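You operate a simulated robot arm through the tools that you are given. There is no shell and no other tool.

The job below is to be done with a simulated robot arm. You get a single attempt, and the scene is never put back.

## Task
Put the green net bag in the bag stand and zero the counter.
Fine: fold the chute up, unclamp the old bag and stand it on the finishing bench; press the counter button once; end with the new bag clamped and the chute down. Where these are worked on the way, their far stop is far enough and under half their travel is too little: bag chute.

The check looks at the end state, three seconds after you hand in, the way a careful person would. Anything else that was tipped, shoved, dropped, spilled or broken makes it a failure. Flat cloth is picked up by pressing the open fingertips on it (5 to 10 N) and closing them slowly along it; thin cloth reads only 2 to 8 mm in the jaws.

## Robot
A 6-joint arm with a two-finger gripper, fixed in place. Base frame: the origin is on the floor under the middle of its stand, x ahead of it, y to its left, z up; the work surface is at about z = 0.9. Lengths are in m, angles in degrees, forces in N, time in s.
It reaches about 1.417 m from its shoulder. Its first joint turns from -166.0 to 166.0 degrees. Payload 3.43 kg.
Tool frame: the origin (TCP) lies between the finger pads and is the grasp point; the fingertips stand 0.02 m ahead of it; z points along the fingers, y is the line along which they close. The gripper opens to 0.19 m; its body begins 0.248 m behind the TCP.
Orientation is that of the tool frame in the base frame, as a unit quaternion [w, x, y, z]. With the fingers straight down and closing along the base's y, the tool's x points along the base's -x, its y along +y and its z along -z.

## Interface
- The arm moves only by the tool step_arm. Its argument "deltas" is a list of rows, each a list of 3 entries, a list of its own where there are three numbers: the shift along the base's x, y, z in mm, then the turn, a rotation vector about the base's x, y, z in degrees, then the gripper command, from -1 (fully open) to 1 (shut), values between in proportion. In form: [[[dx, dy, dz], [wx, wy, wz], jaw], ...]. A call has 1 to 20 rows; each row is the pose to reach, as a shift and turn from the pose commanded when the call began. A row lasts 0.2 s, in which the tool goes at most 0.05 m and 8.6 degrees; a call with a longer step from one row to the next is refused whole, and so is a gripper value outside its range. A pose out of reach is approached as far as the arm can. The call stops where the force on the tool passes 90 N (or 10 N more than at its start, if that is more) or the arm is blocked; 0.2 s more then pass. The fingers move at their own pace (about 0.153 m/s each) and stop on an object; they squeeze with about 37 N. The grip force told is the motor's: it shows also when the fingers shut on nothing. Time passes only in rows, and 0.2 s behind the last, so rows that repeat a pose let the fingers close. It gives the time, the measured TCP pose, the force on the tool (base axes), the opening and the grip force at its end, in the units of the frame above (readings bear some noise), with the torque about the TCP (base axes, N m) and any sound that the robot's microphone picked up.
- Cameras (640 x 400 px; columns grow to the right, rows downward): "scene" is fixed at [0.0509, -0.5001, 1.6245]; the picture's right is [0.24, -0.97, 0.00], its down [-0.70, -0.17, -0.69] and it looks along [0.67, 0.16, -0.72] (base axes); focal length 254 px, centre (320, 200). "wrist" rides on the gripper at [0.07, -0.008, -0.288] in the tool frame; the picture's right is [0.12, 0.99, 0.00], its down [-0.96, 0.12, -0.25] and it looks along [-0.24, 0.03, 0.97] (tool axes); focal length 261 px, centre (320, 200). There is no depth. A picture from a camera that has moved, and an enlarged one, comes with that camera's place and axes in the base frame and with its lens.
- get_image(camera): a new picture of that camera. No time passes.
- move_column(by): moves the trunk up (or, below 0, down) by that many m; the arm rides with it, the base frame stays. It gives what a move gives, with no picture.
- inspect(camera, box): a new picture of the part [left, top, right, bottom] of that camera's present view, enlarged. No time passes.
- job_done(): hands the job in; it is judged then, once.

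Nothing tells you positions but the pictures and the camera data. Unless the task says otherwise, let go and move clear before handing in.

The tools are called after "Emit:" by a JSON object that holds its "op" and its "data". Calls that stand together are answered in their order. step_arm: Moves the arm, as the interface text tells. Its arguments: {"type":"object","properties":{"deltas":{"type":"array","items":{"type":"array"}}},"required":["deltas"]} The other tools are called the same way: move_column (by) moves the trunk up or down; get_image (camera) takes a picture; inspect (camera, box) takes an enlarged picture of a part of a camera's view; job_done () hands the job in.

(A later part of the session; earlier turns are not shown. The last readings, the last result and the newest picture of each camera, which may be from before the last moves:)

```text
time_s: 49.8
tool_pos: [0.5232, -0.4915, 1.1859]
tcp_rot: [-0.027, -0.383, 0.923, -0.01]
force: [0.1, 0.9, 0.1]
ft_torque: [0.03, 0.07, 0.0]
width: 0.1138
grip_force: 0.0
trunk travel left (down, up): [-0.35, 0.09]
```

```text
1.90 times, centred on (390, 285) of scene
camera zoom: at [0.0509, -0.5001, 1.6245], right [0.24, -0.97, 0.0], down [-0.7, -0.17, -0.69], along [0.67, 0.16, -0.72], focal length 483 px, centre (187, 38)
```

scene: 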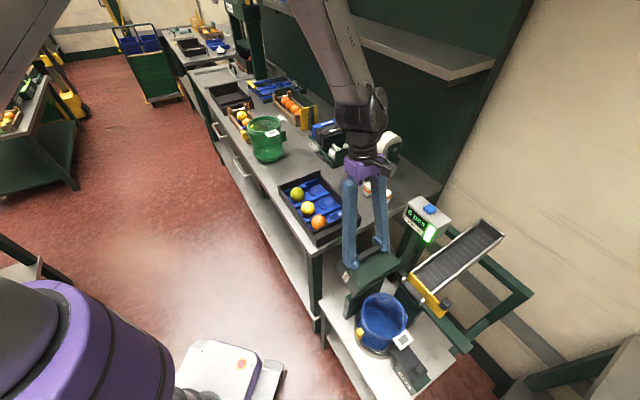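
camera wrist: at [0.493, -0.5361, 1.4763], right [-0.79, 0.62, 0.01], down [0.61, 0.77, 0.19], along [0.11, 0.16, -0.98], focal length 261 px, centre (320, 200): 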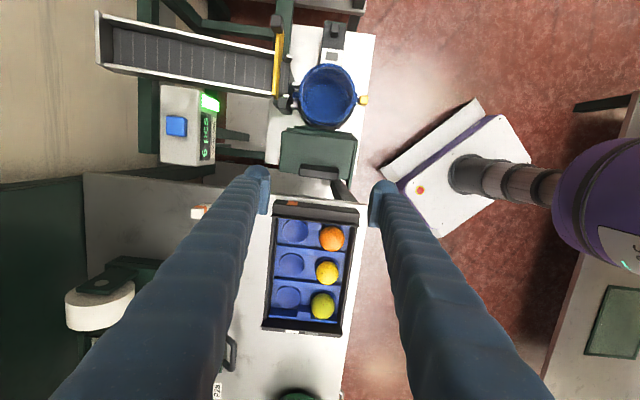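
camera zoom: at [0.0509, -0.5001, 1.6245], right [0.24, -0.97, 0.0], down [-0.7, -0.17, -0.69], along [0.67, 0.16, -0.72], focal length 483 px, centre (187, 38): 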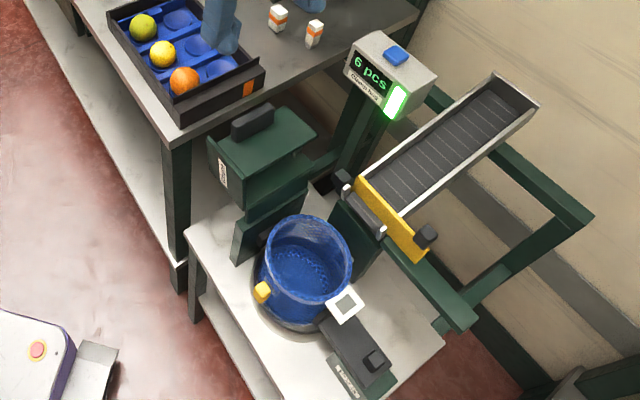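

Chute holds in the up position. Now a close look at the clamp and the bag.

Emit:
{"op": "inspect", "data": {"camera": "scene", "box": [350, 285, 440, 395]}}

Emit:
{"op": "inspect", "data": {"camera": "wrist", "box": [270, 10, 390, 140]}}

Emit:
{"op": "inspect", "data": {"camera": "scene", "box": [375, 315, 435, 375]}}

```text
3.64 times, centred on (395, 340) of scene
camera zoom: at [0.0509, -0.5001, 1.6245], right [0.24, -0.97, 0.0], down [-0.7, -0.17, -0.69], along [0.67, 0.16, -0.72], focal length 922 px, centre (47, -309)
```

zoom: 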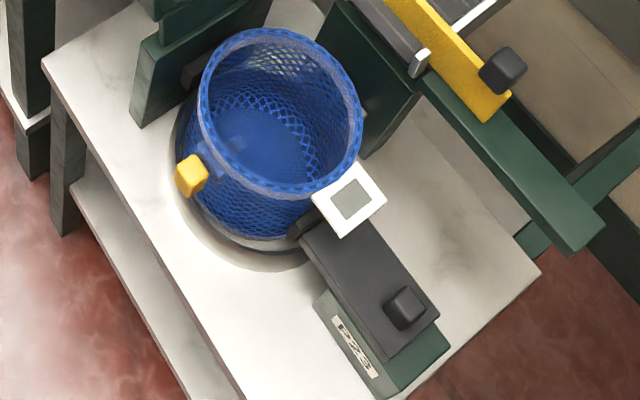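

```text
3.08 times, centred on (330, 75) of wrist
camera zoom: at [0.493, -0.5361, 1.4763], right [-0.79, 0.62, 0.01], down [0.61, 0.77, 0.19], along [0.11, 0.16, -0.98], focal length 802 px, centre (289, 585)
```

zoom: 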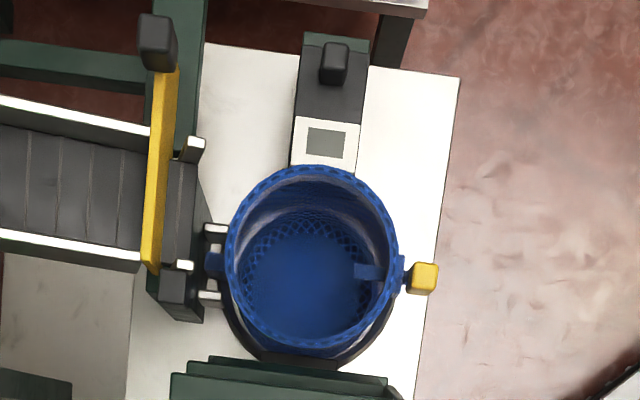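

```text
6.67 times, centred on (405, 345) of scene
camera zoom: at [0.0509, -0.5001, 1.6245], right [0.24, -0.97, 0.0], down [-0.7, -0.17, -0.69], along [0.67, 0.16, -0.72], focal length 1691 px, centre (-247, -767)
```

zoom: 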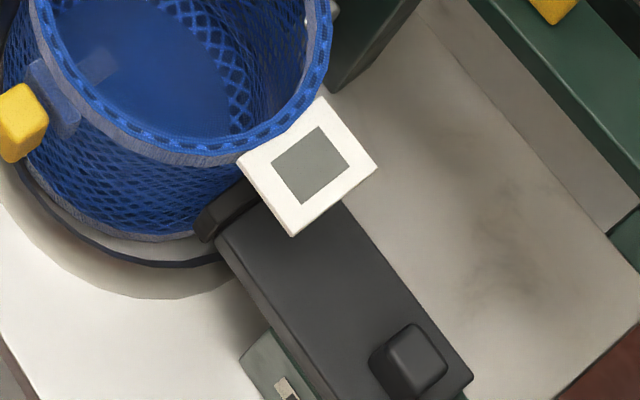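

The bag is keyed by a blue fin between two pegs at the back and a ring on the table, with the tag overhanging the clamp plate. I'll hover above the clamp knob with the tool straight down for a close view.

Emit:
{"op": "step_arm", "data": {"deltas": [[[-31, -32, -10], [0, 0, 0], -0.2], [[-62, -64, -20], [0, 0, 0], -0.2], [[-93, -96, -30], [0, 0, 0], -0.2], [[-124, -128, -40], [1, -1, 0], -0.2], [[-155, -160, -50], [2, -2, 0], -0.2], [[-186, -192, -60], [2.2, -2.2, 0], -0.2], [[-217, -224, -70], [2.2, -2.2, 0], -0.2], [[-249, -256, -85], [2.2, -2.2, 0], -0.2], [[-249, -256, -125], [2.2, -2.2, 0], -0.2], [[-249, -256, -165], [2.2, -2.2, 0], -0.2], [[-249, -256, -205], [2.2, -2.2, 0], -0.2], [[-249, -256, -235], [2.2, -2.2, 0], -0.2], [[-249, -256, -235], [2.2, -2.2, 0], -0.2]]}}

Emit:
{"op": "get_image", "data": {"camera": "wrist"}}

Emit:
{"op": "inspect", "data": {"camera": "wrist", "box": [230, 140, 410, 270]}}

```text
time_s: 52.6
tool_pos: [0.2736, -0.7494, 0.9491]
tcp_rot: [-0.002, -0.383, 0.924, -0.001]
force: [0.2, -0.4, -1.0]
ft_torque: [0.04, 0.01, -0.02]
width: 0.1139
grip_force: 0.1
trunk travel left (down, up): [-0.35, 0.09]
```

```text
taken
camera wrist: at [0.2304, -0.8037, 1.2373], right [-0.79, 0.62, 0.0], down [0.6, 0.76, 0.24], along [0.15, 0.19, -0.97], focal length 261 px, centre (320, 200)
```

wrist: 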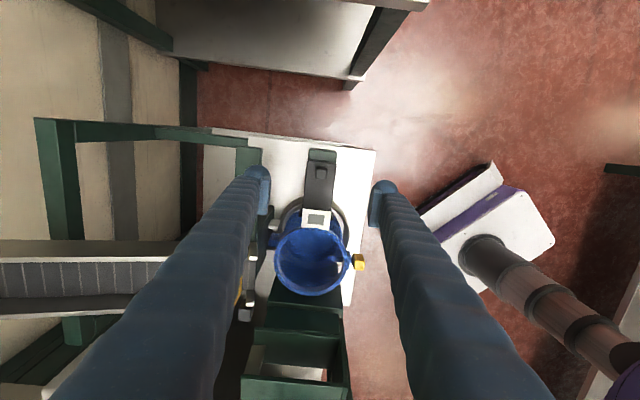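

```text
3.08 times, centred on (320, 205) of wrist
camera zoom: at [0.2304, -0.8037, 1.2373], right [-0.79, 0.62, 0.0], down [0.6, 0.76, 0.24], along [0.15, 0.19, -0.97], focal length 802 px, centre (320, 185)
```

zoom: 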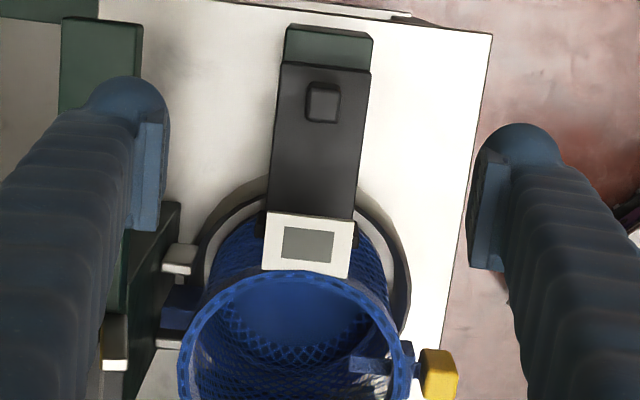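

Knob centre is at about (0.271, -0.748) with its top at z ≈ 0.747. I'll narrow the jaws and descend over it.

Emit:
{"op": "step_arm", "data": {"deltas": [[[-3, 1.6, 0], [0, 0, 0], 0.37], [[-3, 1.6, -40], [0, 0, 0], 0.37], [[-3, 1.6, -80], [0, 0, 0], 0.37], [[-3, 1.6, -120], [0, 0, 0], 0.37], [[-3, 1.6, -150], [0, 0, 0], 0.37], [[-3, 1.6, -165], [0, 0, 0], 0.37], [[-3, 1.6, -165], [0, 0, 0], 0.37]]}}

Emit:
{"op": "inspect", "data": {"camera": "wrist", "box": [240, 130, 400, 270]}}

Emit:
{"op": "inspect", "data": {"camera": "scene", "box": [350, 270, 450, 395]}}

```text
time_s: 54.2
tool_pos: [0.2712, -0.7494, 0.7855]
tcp_rot: [-0.002, -0.383, 0.924, -0.001]
force: [0.2, 0.0, 0.5]
ft_torque: [0.0, 0.0, 0.03]
width: 0.0598
grip_force: 0.0
trunk travel left (down, up): [-0.35, 0.09]
```

```text
2.86 times, centred on (320, 200) of wrist
camera zoom: at [0.2288, -0.8036, 1.0722], right [-0.79, 0.62, 0.0], down [0.6, 0.76, 0.24], along [0.15, 0.19, -0.97], focal length 745 px, centre (320, 200)
```

zoom: 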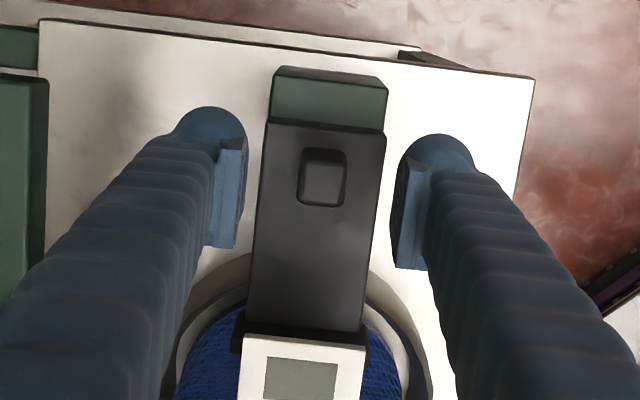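

```text
3.20 times, centred on (400, 332) of scene
camera zoom: at [0.0509, -0.5001, 1.6245], right [0.24, -0.97, 0.0], down [-0.7, -0.17, -0.69], along [0.67, 0.16, -0.72], focal length 812 px, centre (64, -224)
```

zoom: 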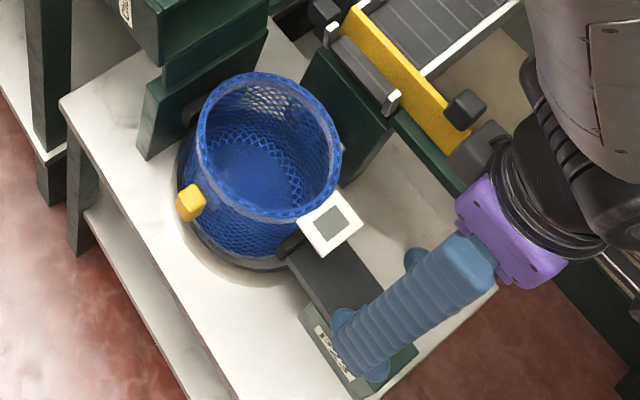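

Emit:
{"op": "step_arm", "data": {"deltas": [[[0, 0, -10], [0, 0, 0], 0.37], [[0, 0, -18], [0, 0, 0], 0.37], [[0, 0, -24], [0, 0, 0], 0.37], [[0, 0, -24], [0, 0, 0], 0.37]]}}

Emit:
{"op": "inspect", "data": {"camera": "wrist", "box": [260, 150, 380, 250]}}

```text
time_s: 55.2
tool_pos: [0.2709, -0.7497, 0.7616]
tcp_rot: [-0.003, -0.382, 0.924, -0.001]
force: [-0.3, -0.8, -0.2]
ft_torque: [0.04, 0.03, -0.01]
width: 0.0597
grip_force: 0.0
trunk travel left (down, up): [-0.35, 0.09]
```

```text
4.00 times, centred on (320, 200) of wrist
camera zoom: at [0.2287, -0.8032, 1.0483], right [-0.79, 0.62, 0.0], down [0.6, 0.76, 0.24], along [0.15, 0.19, -0.97], focal length 1043 px, centre (320, 200)
```

zoom: 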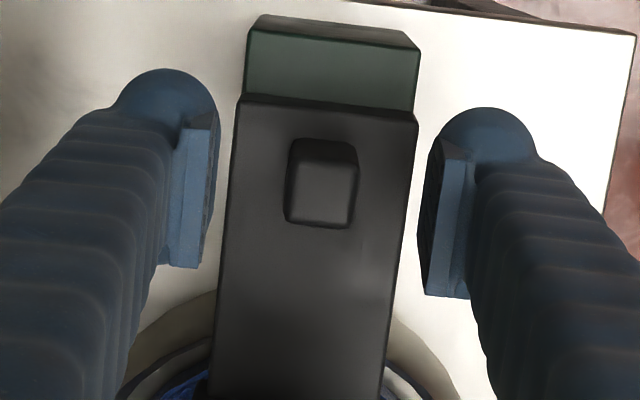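

Emit:
{"op": "step_arm", "data": {"deltas": [[[0, 0, -4], [0, 0, 0], 0.37], [[0, 0, -8], [0, 0, 0], 0.37], [[0, 0, -8], [0, 0, 0], 0.37]]}}

```text
time_s: 56.0
tool_pos: [0.271, -0.7488, 0.753]
tcp_rot: [-0.002, -0.383, 0.924, -0.001]
force: [0.0, 0.2, -0.6]
ft_torque: [0.01, 0.02, 0.02]
width: 0.0599
grip_force: 0.0
trunk travel left (down, up): [-0.35, 0.09]
```

Emit:
{"op": "step_arm", "data": {"deltas": [[[0, 0, -2], [0, 0, 0], 0.37], [[0, 0, -4], [0, 0, 0], 0.37], [[0, 0, -4], [0, 0, 0], 0.37]]}}

Emit:
{"op": "inspect", "data": {"camera": "wrist", "box": [260, 150, 380, 250]}}

```text
time_s: 56.8
tool_pos: [0.2686, -0.7486, 0.7496]
tcp_rot: [-0.002, -0.383, 0.924, 0.0]
force: [0.1, 0.3, -0.8]
ft_torque: [-0.01, 0.0, -0.02]
width: 0.0598
grip_force: 0.1
trunk travel left (down, up): [-0.35, 0.09]
```

```text
4.00 times, centred on (320, 200) of wrist
camera zoom: at [0.228, -0.8035, 1.0366], right [-0.79, 0.62, 0.0], down [0.6, 0.76, 0.24], along [0.15, 0.19, -0.97], focal length 1043 px, centre (320, 200)
```

zoom: 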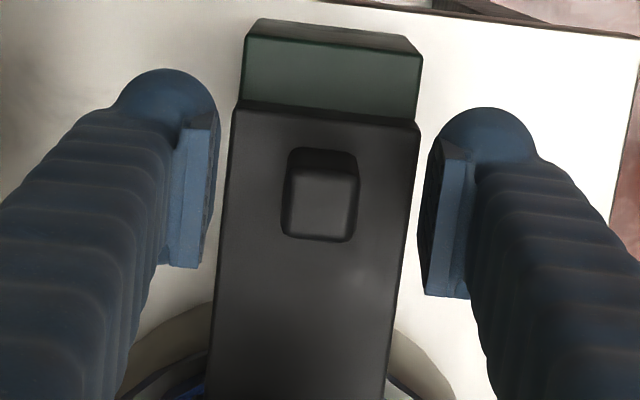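

Emit:
{"op": "step_arm", "data": {"deltas": [[[0, 0, 0], [0, 0, 0], 0.55], [[0, 0, 0], [0, 0, 0], 0.7], [[0, 0, 0], [0, 0, 0], 0.85], [[0, 0, 0], [0, 0, 0], 0.95], [[0, 0, 0], [0, 0, 0], 0.95]]}}

Emit:
{"op": "inspect", "data": {"camera": "wrist", "box": [260, 150, 380, 250]}}

```text
time_s: 58.0
tool_pos: [0.2694, -0.748, 0.749]
tcp_rot: [-0.002, -0.383, 0.924, 0.0]
force: [-3.8, 3.0, -0.5]
ft_torque: [0.02, -0.01, -0.01]
width: 0.0208
grip_force: 45.2
trunk travel left (down, up): [-0.35, 0.09]
```

```text
4.00 times, centred on (320, 200) of wrist
camera zoom: at [0.2276, -0.8032, 1.0366], right [-0.79, 0.62, 0.0], down [0.6, 0.76, 0.24], along [0.15, 0.19, -0.97], focal length 1043 px, centre (320, 200)
```

zoom: 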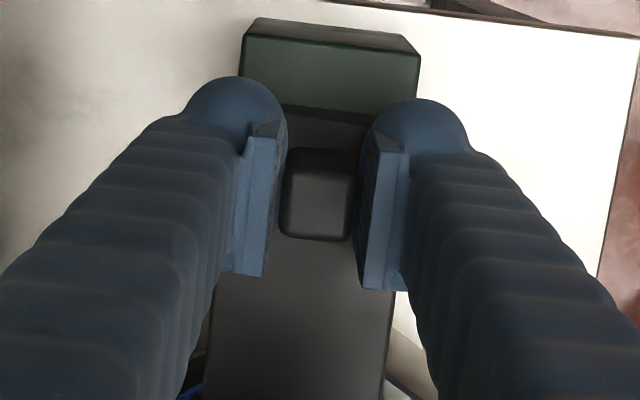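

Knob gripped (21 mm). I'll pull it gently away from the bag (−e1) to test the slide.

Emit:
{"op": "step_arm", "data": {"deltas": [[[-2, -2, 0], [0, 0, 0], 0.95], [[-4, -4, 0], [0, 0, 0], 0.95], [[-7, -7, 0], [0, 0, 0], 0.95], [[-7, -7, 0], [0, 0, 0], 0.95]]}}

Emit:
{"op": "inspect", "data": {"camera": "wrist", "box": [240, 130, 400, 270]}}

Emit:
{"op": "inspect", "data": {"camera": "scene", "box": [350, 270, 450, 395]}}

```text
time_s: 59.0
tool_pos: [0.2624, -0.7561, 0.7487]
tcp_rot: [-0.002, -0.383, 0.924, 0.001]
force: [-3.7, 5.0, -3.5]
ft_torque: [0.01, 0.1, 0.01]
width: 0.0208
grip_force: 45.1
trunk travel left (down, up): [-0.35, 0.09]
```

```text
2.86 times, centred on (320, 200) of wrist
camera zoom: at [0.2206, -0.8105, 1.0366], right [-0.79, 0.62, 0.0], down [0.6, 0.76, 0.24], along [0.15, 0.19, -0.97], focal length 745 px, centre (320, 200)
```

zoom: 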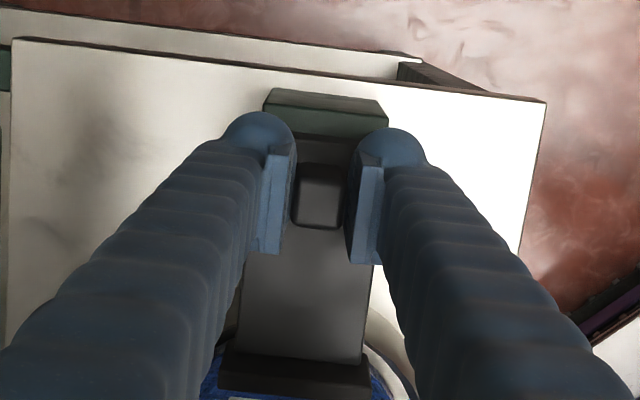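

```text
3.20 times, centred on (400, 332) of scene
camera zoom: at [0.0509, -0.5001, 1.6245], right [0.24, -0.97, 0.0], down [-0.7, -0.17, -0.69], along [0.67, 0.16, -0.72], focal length 812 px, centre (64, -224)
```

zoom: 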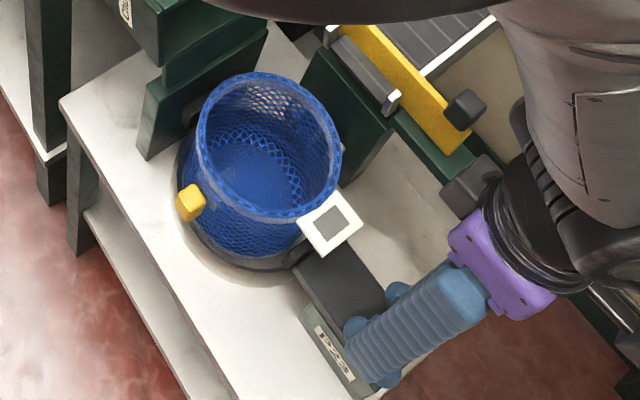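

It slides freely. I'm continuing toward the open stop.

Emit:
{"op": "step_arm", "data": {"deltas": [[[-4, -4, 0], [0, 0, 0], 0.95], [[-8, -8, 0], [0, 0, 0], 0.95], [[-12, -12, 0], [0, 0, 0], 0.95], [[-15, -15, 0], [0, 0, 0], 0.95], [[-15, -15, 0], [0, 0, 0], 0.95]]}}

Emit:
{"op": "inspect", "data": {"camera": "wrist", "box": [240, 130, 400, 270]}}

```text
time_s: 60.2
tool_pos: [0.2505, -0.7671, 0.7486]
tcp_rot: [-0.002, -0.383, 0.924, 0.001]
force: [35.8, 34.3, -1.7]
ft_torque: [0.5, -0.5, -0.13]
width: 0.021
grip_force: 45.2
trunk travel left (down, up): [-0.35, 0.09]
```

```text
2.86 times, centred on (320, 200) of wrist
camera zoom: at [0.2096, -0.8226, 1.0366], right [-0.79, 0.62, 0.0], down [0.6, 0.76, 0.24], along [0.15, 0.2, -0.97], focal length 745 px, centre (320, 200)
```

zoom: 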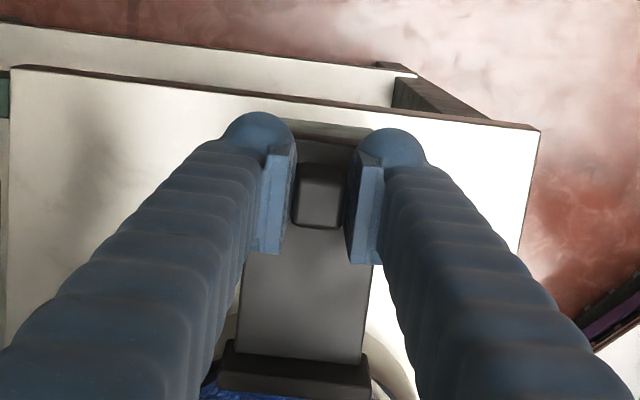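

The slide hit its open stop (about 26 mm). I'll relax, let go and rise.

Emit:
{"op": "step_arm", "data": {"deltas": [[[3, 3, 0], [0, 0, 0], 0.95], [[3, 3, 0], [0, 0, 0], 0.7], [[3, 3, 0], [0, 0, 0], 0.5], [[3, 3, 0], [0, 0, 0], 0.4], [[3, 3, 20], [0, 0, 0], 0.4], [[3, 3, 60], [0, 0, 0], 0.4], [[3, 3, 105], [0, 0, 0], 0.3], [[3, 3, 150], [0, 0, 0], 0.2], [[3, 3, 150], [0, 0, 0], 0.2]]}}

Emit:
{"op": "get_image", "data": {"camera": "wrist"}}

Emit:
{"op": "inspect", "data": {"camera": "wrist", "box": [230, 130, 410, 300]}}

```text
time_s: 62.2
tool_pos: [0.2518, -0.7686, 0.9005]
tcp_rot: [-0.002, -0.383, 0.924, 0.001]
force: [-0.1, 0.2, -0.7]
ft_torque: [-0.04, 0.03, 0.04]
width: 0.0759
grip_force: 0.0
trunk travel left (down, up): [-0.35, 0.09]
```

```text
taken
camera wrist: at [0.2087, -0.8234, 1.1878], right [-0.79, 0.62, 0.0], down [0.6, 0.76, 0.24], along [0.15, 0.19, -0.97], focal length 261 px, centre (320, 200)
```

wrist: 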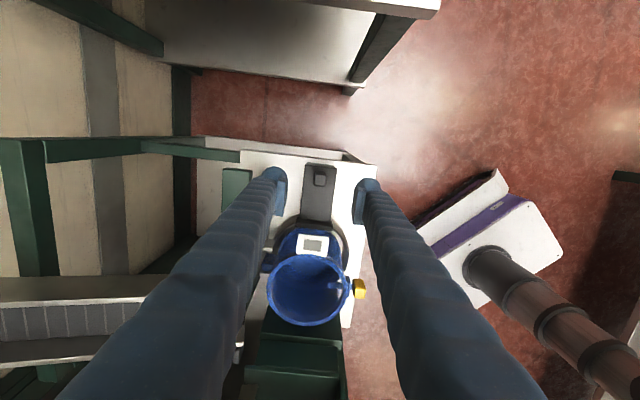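

```text
2.35 times, centred on (320, 215) of wrist
camera zoom: at [0.2087, -0.8234, 1.1878], right [-0.79, 0.62, 0.0], down [0.6, 0.76, 0.24], along [0.15, 0.19, -0.97], focal length 613 px, centre (320, 165)
```

zoom: 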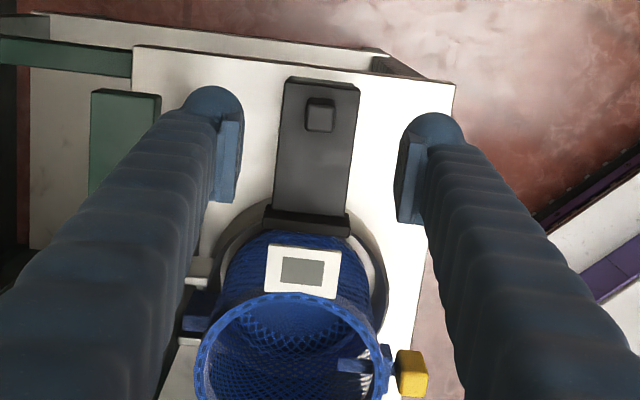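

Clamp is open. Next is the yellow tab near (0.321, -0.563, 0.765): I'll rise, turn the wrist so the fingers close along e1, and lean slightly back to keep clear of the folded chute.

Emit:
{"op": "step_arm", "data": {"deltas": [[[0, 0, 45], [0, 0, 0], 0.2], [[0, 0, 90], [0, 0, 0], 0.2], [[0, 0, 135], [0, 0, 0], 0.2], [[0, 10, 180], [0, 0, 0], 0.2], [[0, 30, 220], [0, 0, -8], 0.2], [[0, 50, 240], [0, 0, -16], 0.2], [[0, 75, 250], [0, 0, -24], 0.2], [[0, 100, 250], [0, 0, -32], 0.2], [[5, 125, 250], [0, 0, -40], 0.2], [[10, 150, 250], [0, 0, -48], 0.2], [[20, 175, 250], [0, 0, -56], 0.2], [[30, 200, 250], [0, 0, -64], 0.2], [[40, 210, 250], [0, 0, -72], 0.2], [[50, 215, 250], [0, 0, -80], 0.2], [[50, 215, 250], [0, 0, -88], 0.2], [[50, 215, 250], [0, 0, -90], 0.2]]}}

Emit:
{"op": "get_image", "data": {"camera": "wrist"}}

```text
time_s: 65.6
tool_pos: [0.3017, -0.5533, 1.15]
tcp_rot: [-0.002, 0.382, 0.924, 0.0]
force: [-0.4, -1.1, 0.7]
ft_torque: [0.04, -0.01, 0.0]
width: 0.0759
grip_force: 0.1
trunk travel left (down, up): [-0.35, 0.09]
```

```text
taken
camera wrist: at [0.2474, -0.51, 1.4371], right [0.62, 0.79, 0.0], down [0.76, -0.6, 0.24], along [0.19, -0.15, -0.97], focal length 261 px, centre (320, 200)
```

wrist: 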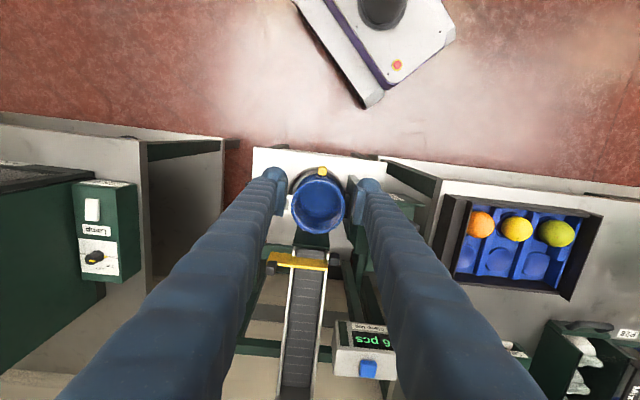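

Emit:
{"op": "inspect", "data": {"camera": "wrist", "box": [260, 140, 390, 250]}}

Emit:
{"op": "inspect", "data": {"camera": "wrist", "box": [285, 155, 365, 215]}}

```text
3.64 times, centred on (325, 195) of wrist
camera zoom: at [0.2474, -0.51, 1.4371], right [0.62, 0.79, 0.0], down [0.76, -0.6, 0.24], along [0.19, -0.15, -0.97], focal length 948 px, centre (302, 218)
```

zoom: 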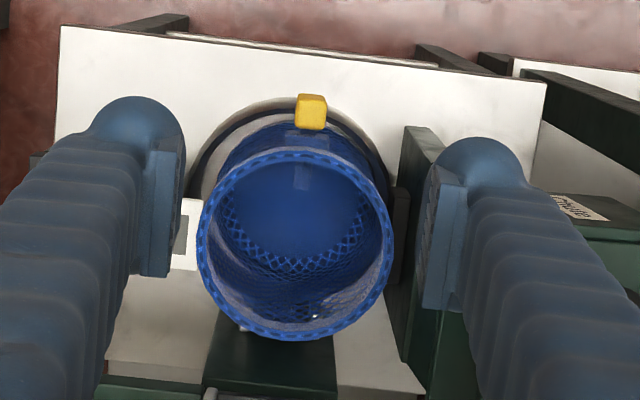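

```text
6.67 times, centred on (325, 185) of wrist
camera zoom: at [0.2474, -0.51, 1.4371], right [0.62, 0.79, 0.0], down [0.76, -0.6, 0.24], along [0.19, -0.15, -0.97], focal length 1738 px, centre (287, 300)
```

zoom: 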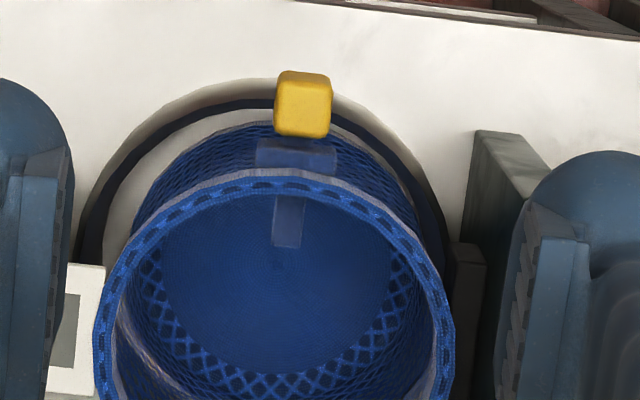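

Emit:
{"op": "step_arm", "data": {"deltas": [[[0, 4, -40], [-4.7, -4.7, 0], 0.474], [[-1, 8, -80], [-9.4, -9.4, 0], 0.474], [[-2, 12, -120], [-14.1, -14.1, 0], 0.474], [[-3, 16, -165], [-14.1, -14.1, 0], 0.474], [[-4, 18, -210], [-14.1, -14.1, 0], 0.474], [[-4, 18, -255], [-14.1, -14.1, 0], 0.474], [[-4, 18, -290], [-14.1, -14.1, 0], 0.474], [[-4, 18, -290], [-14.1, -14.1, 0], 0.474]]}}

Emit:
{"op": "get_image", "data": {"camera": "wrist"}}

Emit:
{"op": "inspect", "data": {"camera": "scene", "box": [330, 230, 450, 380]}}

```text
time_s: 67.4
tool_pos: [0.3078, -0.559, 0.8928]
tcp_rot: [0.156, 0.374, 0.913, -0.044]
force: [-0.8, -0.7, -0.4]
ft_torque: [0.2, -0.16, 0.07]
width: 0.0498
grip_force: 0.2
out of reach, approached as far as the arm can: row 3, 5, 6, 7, 8
trunk travel left (down, up): [-0.35, 0.09]
```

```text
taken
camera wrist: at [0.184, -0.4607, 1.1421], right [0.61, 0.79, 0.0], down [0.66, -0.51, 0.54], along [0.43, -0.34, -0.84], focal length 261 px, centre (320, 200)
```

wrist: 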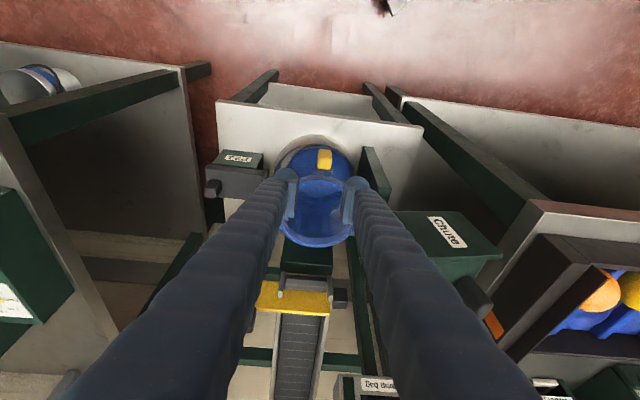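

```text
2.67 times, centred on (390, 305) of scene
camera zoom: at [0.0509, -0.5001, 1.6245], right [0.24, -0.97, 0.0], down [-0.7, -0.17, -0.69], along [0.67, 0.16, -0.72], focal length 676 px, centre (133, -80)
```

zoom: 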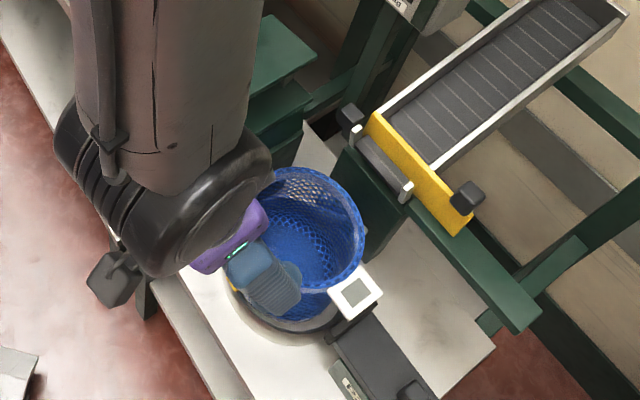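

Too much lean for the inner reach; I'll reduce the tilt to about 10° and continue to the pre-grasp point.

Emit:
{"op": "step_arm", "data": {"deltas": [[[0, 3, 0], [3, 3, 0], 0.474], [[1, 7, 0], [6.1, 6.1, 0], 0.474], [[1.3, 11.6, -20], [6.1, 6.1, 0], 0.474], [[1.3, 11.6, -40], [6.1, 6.1, 0], 0.474], [[1.3, 11.6, -40], [6.1, 6.1, 0], 0.474]]}}

Emit:
{"op": "inspect", "data": {"camera": "wrist", "box": [240, 120, 400, 260]}}

```text
time_s: 68.6
tool_pos: [0.309, -0.5508, 0.8527]
tcp_rot: [0.089, 0.381, 0.92, -0.037]
force: [-0.2, 0.9, 0.7]
ft_torque: [0.03, 0.02, 0.04]
width: 0.05
grip_force: 0.0
trunk travel left (down, up): [-0.35, 0.09]
```

```text
2.86 times, centred on (320, 190) of wrist
camera zoom: at [0.2162, -0.4674, 1.1214], right [0.62, 0.79, -0.02], down [0.72, -0.55, 0.43], along [0.32, -0.28, -0.9], focal length 745 px, centre (320, 229)
```

zoom: 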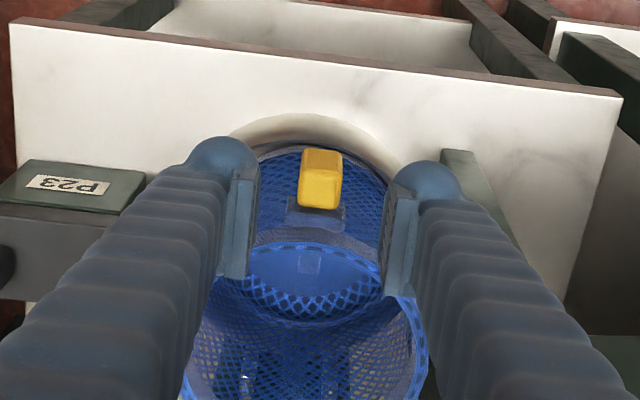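

Emit:
{"op": "step_arm", "data": {"deltas": [[[5, -2, -35], [0, 0, 0], 0.474], [[9, -5, -65], [0, 0, 0], 0.474], [[12, -8, -85], [0, 0, 0], 0.474], [[12, -8, -85], [0, 0, 0], 0.474]]}}

Emit:
{"op": "inspect", "data": {"camera": "wrist", "box": [250, 130, 390, 250]}}

Emit:
{"op": "inspect", "data": {"camera": "scene", "box": [330, 230, 450, 380]}}

```text
time_s: 69.6
tool_pos: [0.319, -0.5425, 0.7755]
tcp_rot: [0.073, 0.382, 0.921, -0.004]
force: [-0.4, 0.1, 0.4]
ft_torque: [0.04, 0.01, -0.02]
width: 0.0501
grip_force: 0.1
out of reach, approached as far as the arm can: row 1, 2, 3
trunk travel left (down, up): [-0.35, 0.09]
```

```text
3.33 times, centred on (320, 190) of wrist
camera zoom: at [0.2276, -0.4806, 1.0495], right [0.62, 0.79, 0.03], down [0.72, -0.58, 0.38], along [0.32, -0.21, -0.92], focal length 869 px, centre (320, 233)
```

zoom: 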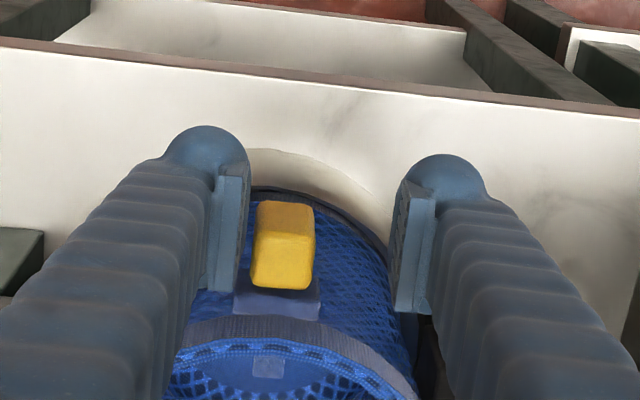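

```text
2.67 times, centred on (390, 305) of scene
camera zoom: at [0.0509, -0.5001, 1.6245], right [0.24, -0.97, 0.0], down [-0.7, -0.17, -0.69], along [0.67, 0.16, -0.72], focal length 676 px, centre (133, -80)
```

zoom: 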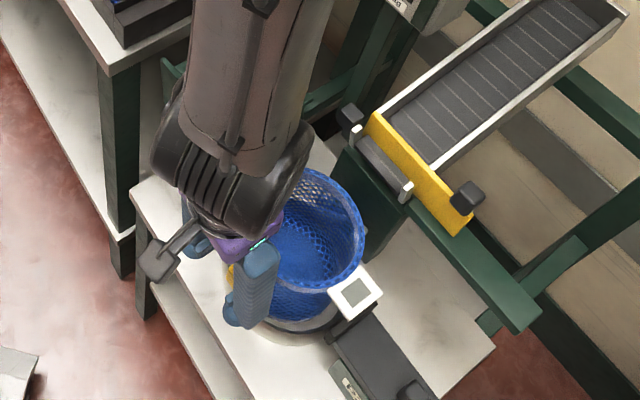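

The wrist is too close to the shoulder here. I'll raise the arm first, then lower the trunk, so the shoulder sits lower and the pose becomes reachable.

Emit:
{"op": "step_arm", "data": {"deltas": [[[-5, 0, 45], [0, 0, 0], 0.474], [[-5, 0, 90], [0, 0, 0], 0.474], [[-5, 0, 135], [0, 0, 0], 0.474], [[-5, 0, 180], [0, 0, 0], 0.474], [[0, -20, 225], [0, 0, 0], 0.474], [[10, -35, 265], [0, 0, 0], 0.474], [[20, -45, 300], [0, 0, 0], 0.474], [[20, -45, 330], [0, 0, 0], 0.474], [[20, -45, 330], [0, 0, 0], 0.474]]}}

```text
time_s: 71.6
tool_pos: [0.3399, -0.6015, 1.0987]
tcp_rot: [0.089, 0.382, 0.919, -0.037]
force: [-0.5, -0.8, 0.4]
ft_torque: [-0.02, -0.03, 0.03]
width: 0.0501
grip_force: 0.0
out of reach, approached as far as the arm can: row 1
trunk travel left (down, up): [-0.35, 0.09]
```

Emit:
{"op": "move_column", "data": {"by": -0.2}}

Emit:
{"op": "get_image", "data": {"camera": "wrist"}}

```text
time_s: 73.8
tool_pos: [0.3418, -0.6015, 0.8992]
tcp_rot: [0.089, 0.381, 0.92, -0.037]
force: [-0.5, -0.4, 0.1]
ft_torque: [-0.01, 0.0, 0.0]
width: 0.0501
grip_force: 0.0
trunk travel left (down, up): [-0.15, 0.29]
```

```text
taken
camera wrist: at [0.2471, -0.5198, 1.1678], right [0.62, 0.79, -0.02], down [0.72, -0.55, 0.43], along [0.32, -0.28, -0.9], focal length 261 px, centre (320, 200)
```

wrist: 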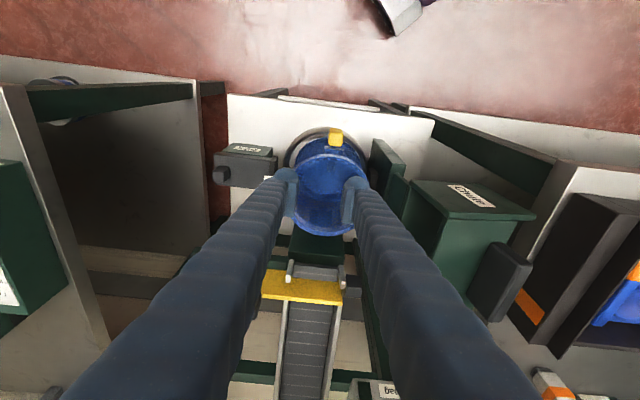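

Emit:
{"op": "step_arm", "data": {"deltas": [[[-16, 27, 0], [0, 0, 0], 0.474], [[-33, 54, 0], [0, 0, 0], 0.474], [[-33, 54, -30], [0, 0, 0], 0.474], [[-32, 53, -60], [0, 0, 0], 0.474], [[-32, 53, -60], [0, 0, 0], 0.474]]}}

Emit:
{"op": "inspect", "data": {"camera": "wrist", "box": [250, 110, 390, 250]}}

```text
time_s: 75.0
tool_pos: [0.3087, -0.5501, 0.8372]
tcp_rot: [0.089, 0.38, 0.92, -0.037]
force: [0.1, 0.0, -0.3]
ft_torque: [0.11, -0.03, 0.02]
width: 0.0501
grip_force: 0.1
trunk travel left (down, up): [-0.15, 0.29]
```

```text
2.86 times, centred on (320, 180) of wrist
camera zoom: at [0.2155, -0.4672, 1.1064], right [0.62, 0.79, -0.02], down [0.72, -0.55, 0.43], along [0.32, -0.28, -0.9], focal length 745 px, centre (320, 257)
```

zoom: 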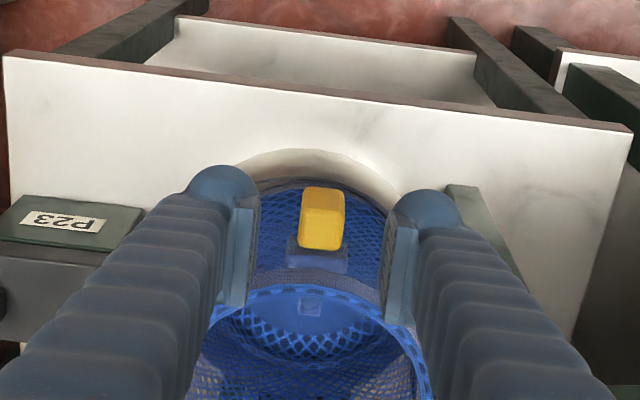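

Emit:
{"op": "step_arm", "data": {"deltas": [[[5, -3.5, -30], [0, 0, 0], 0.474], [[9, -6.5, -58], [0, 0, 0], 0.474], [[13, -9.2, -82], [0, 0, 0], 0.474], [[13, -9.2, -82], [0, 0, 0], 0.474]]}}

Emit:
{"op": "inspect", "data": {"camera": "wrist", "box": [260, 140, 380, 250]}}

Emit:
{"op": "inspect", "data": {"camera": "scene", "box": [330, 230, 450, 380]}}

```text
time_s: 76.0
tool_pos: [0.3227, -0.558, 0.7551]
tcp_rot: [0.089, 0.381, 0.92, -0.037]
force: [-0.4, -0.3, -0.1]
ft_torque: [0.02, 0.0, -0.01]
width: 0.0502
grip_force: 0.0
trunk travel left (down, up): [-0.15, 0.29]
```

```text
3.64 times, centred on (320, 195) of wrist
camera zoom: at [0.2295, -0.4757, 1.0241], right [0.62, 0.79, -0.02], down [0.72, -0.55, 0.43], along [0.32, -0.28, -0.9], focal length 948 px, centre (320, 218)
```

zoom: 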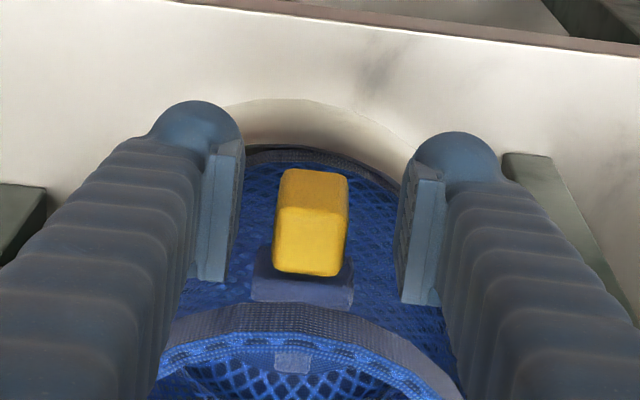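

```text
2.67 times, centred on (390, 305) of scene
camera zoom: at [0.0509, -0.5001, 1.6245], right [0.24, -0.97, 0.0], down [-0.7, -0.17, -0.69], along [0.67, 0.16, -0.72], focal length 676 px, centre (133, -80)
```

zoom: 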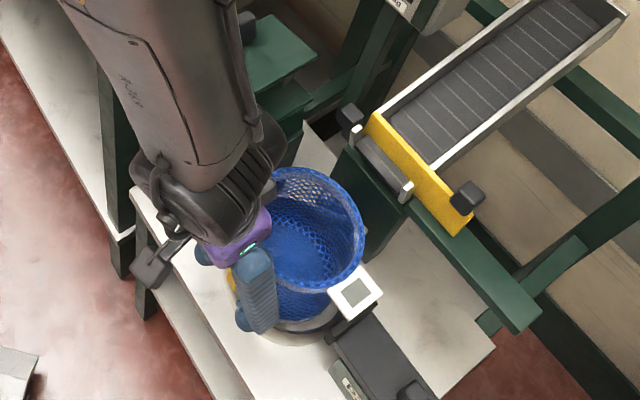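

The tab is centred between the pads; closing.

Emit:
{"op": "step_arm", "data": {"deltas": [[[0, 0, 0], [0, 0, 0], 0.65], [[0, 0, 0], [0, 0, 0], 0.75], [[0, 0, 0], [0, 0, 0], 0.9], [[0, 0, 0], [0, 0, 0], 0.95], [[0, 0, 0], [0, 0, 0], 0.95]]}}

Emit:
{"op": "inspect", "data": {"camera": "wrist", "box": [260, 140, 380, 250]}}

```text
time_s: 77.2
tool_pos: [0.3222, -0.5575, 0.7563]
tcp_rot: [0.089, 0.381, 0.919, -0.037]
force: [-0.2, -0.2, -0.5]
ft_torque: [-0.02, -0.09, -0.08]
width: 0.0257
grip_force: 37.5
trunk travel left (down, up): [-0.15, 0.29]
```

```text
3.64 times, centred on (320, 195) of wrist
camera zoom: at [0.2294, -0.4755, 1.0245], right [0.62, 0.79, -0.02], down [0.72, -0.55, 0.43], along [0.32, -0.28, -0.9], focal length 948 px, centre (320, 218)
```

zoom: 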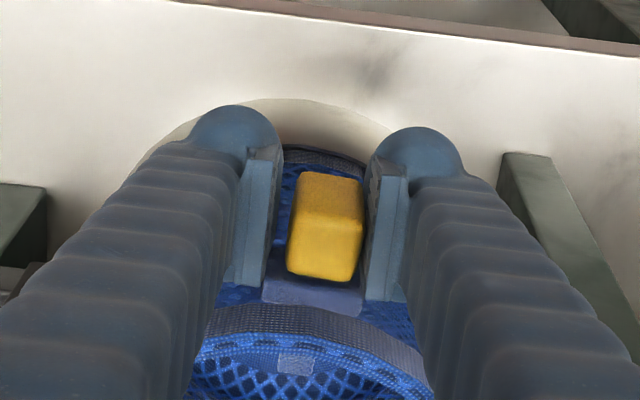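

Emit:
{"op": "step_arm", "data": {"deltas": [[[0, 0, 5], [0, 0, 0], 0.95], [[0, 0, 12], [0, 0, 0], 0.95], [[0, 0, 20], [0, 0, 0], 0.95], [[0, 0, 30], [0, 0, 0], 0.95], [[0, 0, 30], [0, 0, 0], 0.95]]}}

Emit:
{"op": "get_image", "data": {"camera": "wrist"}}

Emit:
{"op": "inspect", "data": {"camera": "scene", "box": [330, 230, 450, 380]}}

```text
time_s: 78.4
tool_pos: [0.322, -0.5568, 0.7879]
tcp_rot: [0.089, 0.381, 0.919, -0.038]
force: [0.1, -0.6, -0.7]
ft_torque: [0.08, 0.02, -0.05]
width: 0.0201
grip_force: 37.6
trunk travel left (down, up): [-0.15, 0.29]
```

```text
taken
camera wrist: at [0.2275, -0.4761, 1.0557], right [0.62, 0.79, -0.02], down [0.72, -0.55, 0.43], along [0.32, -0.28, -0.9], focal length 261 px, centre (320, 200)
```

wrist: 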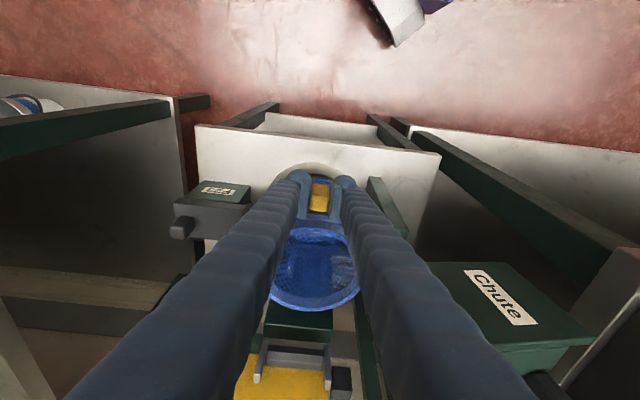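

```text
2.67 times, centred on (390, 305) of scene
camera zoom: at [0.0509, -0.5001, 1.6245], right [0.24, -0.97, 0.0], down [-0.7, -0.17, -0.69], along [0.67, 0.16, -0.72], focal length 676 px, centre (133, -80)
```

zoom: 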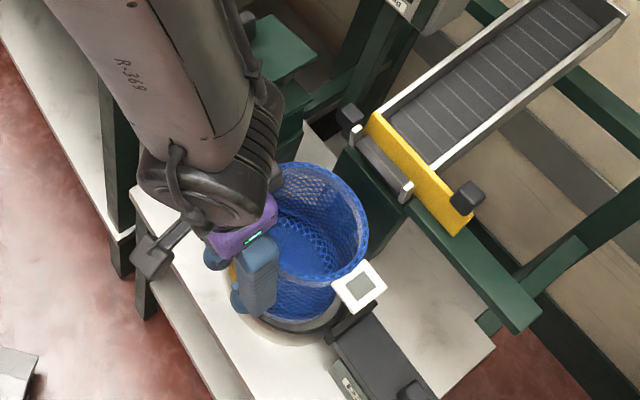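

Emit:
{"op": "inspect", "data": {"camera": "wrist", "box": [260, 140, 380, 320]}}

Emit:
{"op": "inspect", "data": {"camera": "scene", "box": [350, 280, 430, 370]}}

```text
2.22 times, centred on (320, 230) of wrist
camera zoom: at [0.2275, -0.4761, 1.0557], right [0.62, 0.79, -0.02], down [0.72, -0.55, 0.43], along [0.32, -0.28, -0.9], focal length 579 px, centre (320, 133)
```

zoom: 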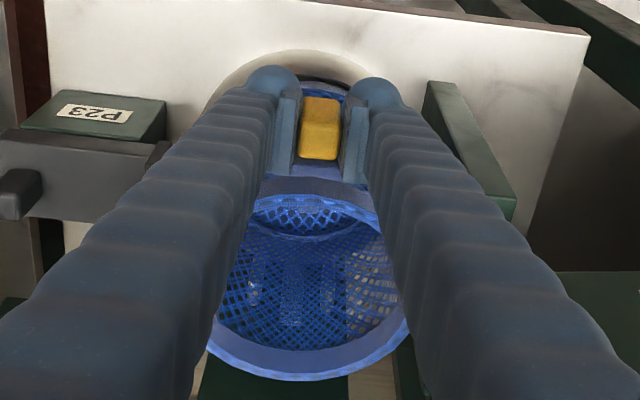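

```text
4.44 times, centred on (390, 325) of scene
camera zoom: at [0.0509, -0.5001, 1.6245], right [0.24, -0.97, 0.0], down [-0.7, -0.17, -0.69], along [0.67, 0.16, -0.72], focal length 1127 px, centre (9, -356)
```

zoom: 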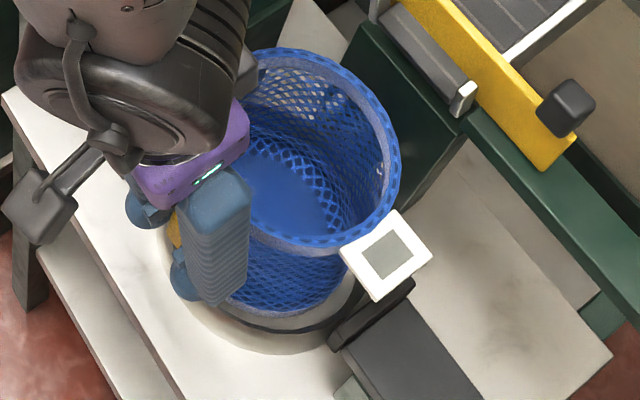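

The grip settled flush on the tab (20 mm). I'll lift further and check the bag hangs properly.

Emit:
{"op": "step_arm", "data": {"deltas": [[[0, 0, 15], [0, 0, 0], 0.95], [[0, 0, 30], [0, 0, 0], 0.95], [[0, 0, 45], [0, 0, 0], 0.95], [[0, 0, 60], [0, 0, 0], 0.95], [[0, 0, 60], [0, 0, 0], 0.95]]}}

Emit:
{"op": "inspect", "data": {"camera": "wrist", "box": [240, 140, 400, 320]}}

Emit:
{"op": "inspect", "data": {"camera": "scene", "box": [330, 230, 450, 380]}}

```text
time_s: 79.6
tool_pos: [0.32, -0.5599, 0.8465]
tcp_rot: [0.089, 0.381, 0.92, -0.037]
force: [-0.2, 0.2, 0.0]
ft_torque: [0.05, 0.05, -0.02]
width: 0.0201
grip_force: 37.2
trunk travel left (down, up): [-0.15, 0.29]
```

```text
2.22 times, centred on (320, 230) of wrist
camera zoom: at [0.2279, -0.4774, 1.1153], right [0.62, 0.79, -0.02], down [0.72, -0.55, 0.43], along [0.32, -0.28, -0.9], focal length 579 px, centre (320, 133)
```

zoom: 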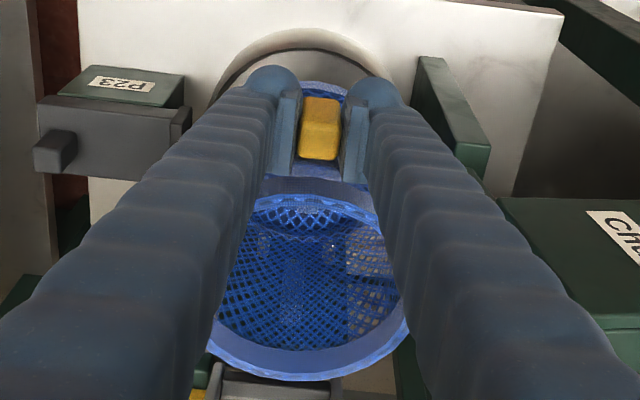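

```text
2.67 times, centred on (390, 305) of scene
camera zoom: at [0.0509, -0.5001, 1.6245], right [0.24, -0.97, 0.0], down [-0.7, -0.17, -0.69], along [0.67, 0.16, -0.72], focal length 676 px, centre (133, -80)
```

zoom: 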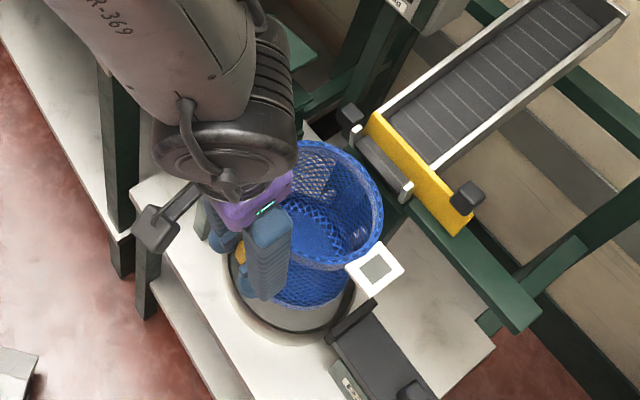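

The bag is clear of the ring. I'll ease it back from the conveyor end (−e2) before lifting further.

Emit:
{"op": "step_arm", "data": {"deltas": [[[-8, 8, 5], [0, 0, 0], 0.95], [[-16, 16, 10], [0, 0, 0], 0.95], [[-24, 24, 20], [0, 0, 0], 0.95], [[-24, 24, 20], [0, 0, 0], 0.95]]}}

Emit:
{"op": "inspect", "data": {"camera": "scene", "box": [330, 230, 450, 380]}}

```text
time_s: 80.6
tool_pos: [0.2966, -0.5355, 0.8681]
tcp_rot: [0.09, 0.38, 0.92, -0.038]
force: [-0.1, 0.4, -0.1]
ft_torque: [-0.01, 0.05, 0.0]
width: 0.0206
grip_force: 36.4
trunk travel left (down, up): [-0.15, 0.29]
```

```text
2.67 times, centred on (390, 305) of scene
camera zoom: at [0.0509, -0.5001, 1.6245], right [0.24, -0.97, 0.0], down [-0.7, -0.17, -0.69], along [0.67, 0.16, -0.72], focal length 676 px, centre (133, -80)
```

zoom: 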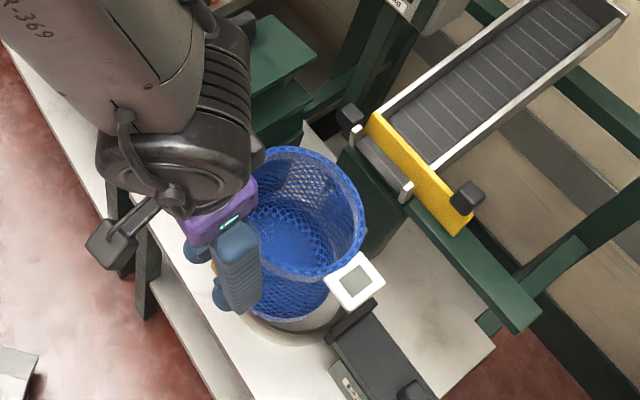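

Emit:
{"op": "move_column", "data": {"by": 0.2}}

Emit:
{"op": "get_image", "data": {"camera": "scene"}}

```text
time_s: 82.8
tool_pos: [0.2978, -0.5342, 1.0677]
tcp_rot: [0.089, 0.381, 0.92, -0.037]
force: [-1.1, -0.2, -0.3]
ft_torque: [0.03, 0.03, 0.0]
width: 0.0204
grip_force: 37.0
trunk travel left (down, up): [-0.35, 0.09]
```

```text
taken
```

scene: 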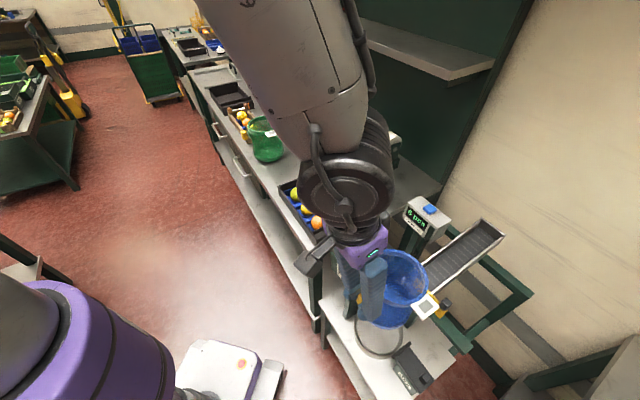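

Bag is out of the stand. I've mapped a free gap on the main bench between the fruit tray and the green bag (bag centre about (0.846, -0.193)). I'll lift high and carry it there, keeping its heading.

Emit:
{"op": "step_arm", "data": {"deltas": [[[0, 0, 40], [0, 0, 0], 0.95], [[5, 0, 80], [0, 0, 0], 0.95], [[10, 5, 120], [0, 0, 0], 0.95], [[15, 10, 160], [0, 0, 0], 0.95], [[20, 15, 200], [0, 0, 0], 0.95], [[45, 40, 215], [0, 0, 0], 0.95], [[75, 68, 225], [0, 0, 0], 0.95], [[105, 96, 230], [0, 0, 0], 0.95], [[135, 124, 230], [0, 0, 0], 0.95], [[165, 152, 230], [0, 0, 0], 0.95], [[195, 180, 230], [0, 0, 0], 0.95], [[225, 208, 230], [0, 0, 0], 0.95], [[255, 236, 230], [0, 0, 0], 0.95], [[285, 264, 230], [0, 0, 0], 0.95], [[315, 292, 230], [0, 0, 0], 0.95], [[345, 318, 230], [0, 0, 0], 0.95], [[375, 342, 230], [0, 0, 0], 0.95], [[405, 364, 230], [0, 0, 0], 0.95], [[405, 364, 230], [0, 0, 0], 0.95]]}}

Emit:
{"op": "get_image", "data": {"camera": "scene"}}

Emit:
{"op": "get_image", "data": {"camera": "wrist"}}

```text
time_s: 86.8
tool_pos: [0.7011, -0.1722, 1.2985]
tcp_rot: [0.09, 0.381, 0.92, -0.037]
force: [-1.0, 0.4, -1.1]
ft_torque: [0.02, -0.04, 0.01]
width: 0.0204
grip_force: 36.9
trunk travel left (down, up): [-0.35, 0.09]
```

```text
taken
```

scene: 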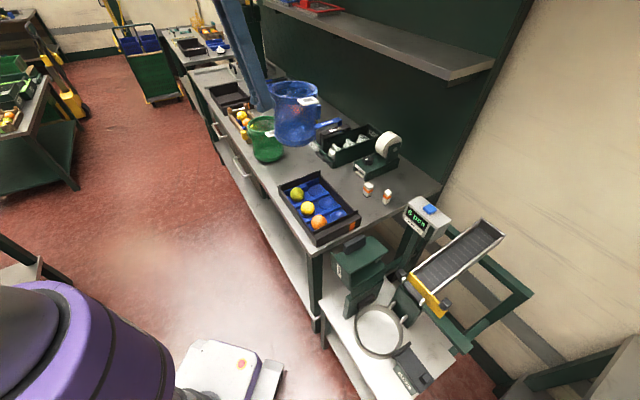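

```text
taken
camera wrist: at [0.6074, -0.0887, 1.5671], right [0.62, 0.78, -0.02], down [0.72, -0.55, 0.43], along [0.32, -0.28, -0.9], focal length 261 px, centre (320, 200)
```

wrist: 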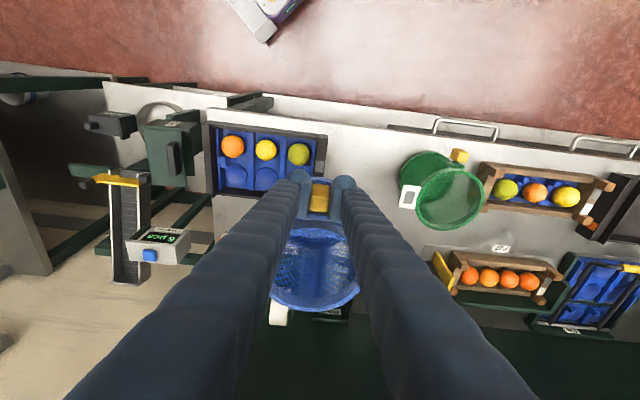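

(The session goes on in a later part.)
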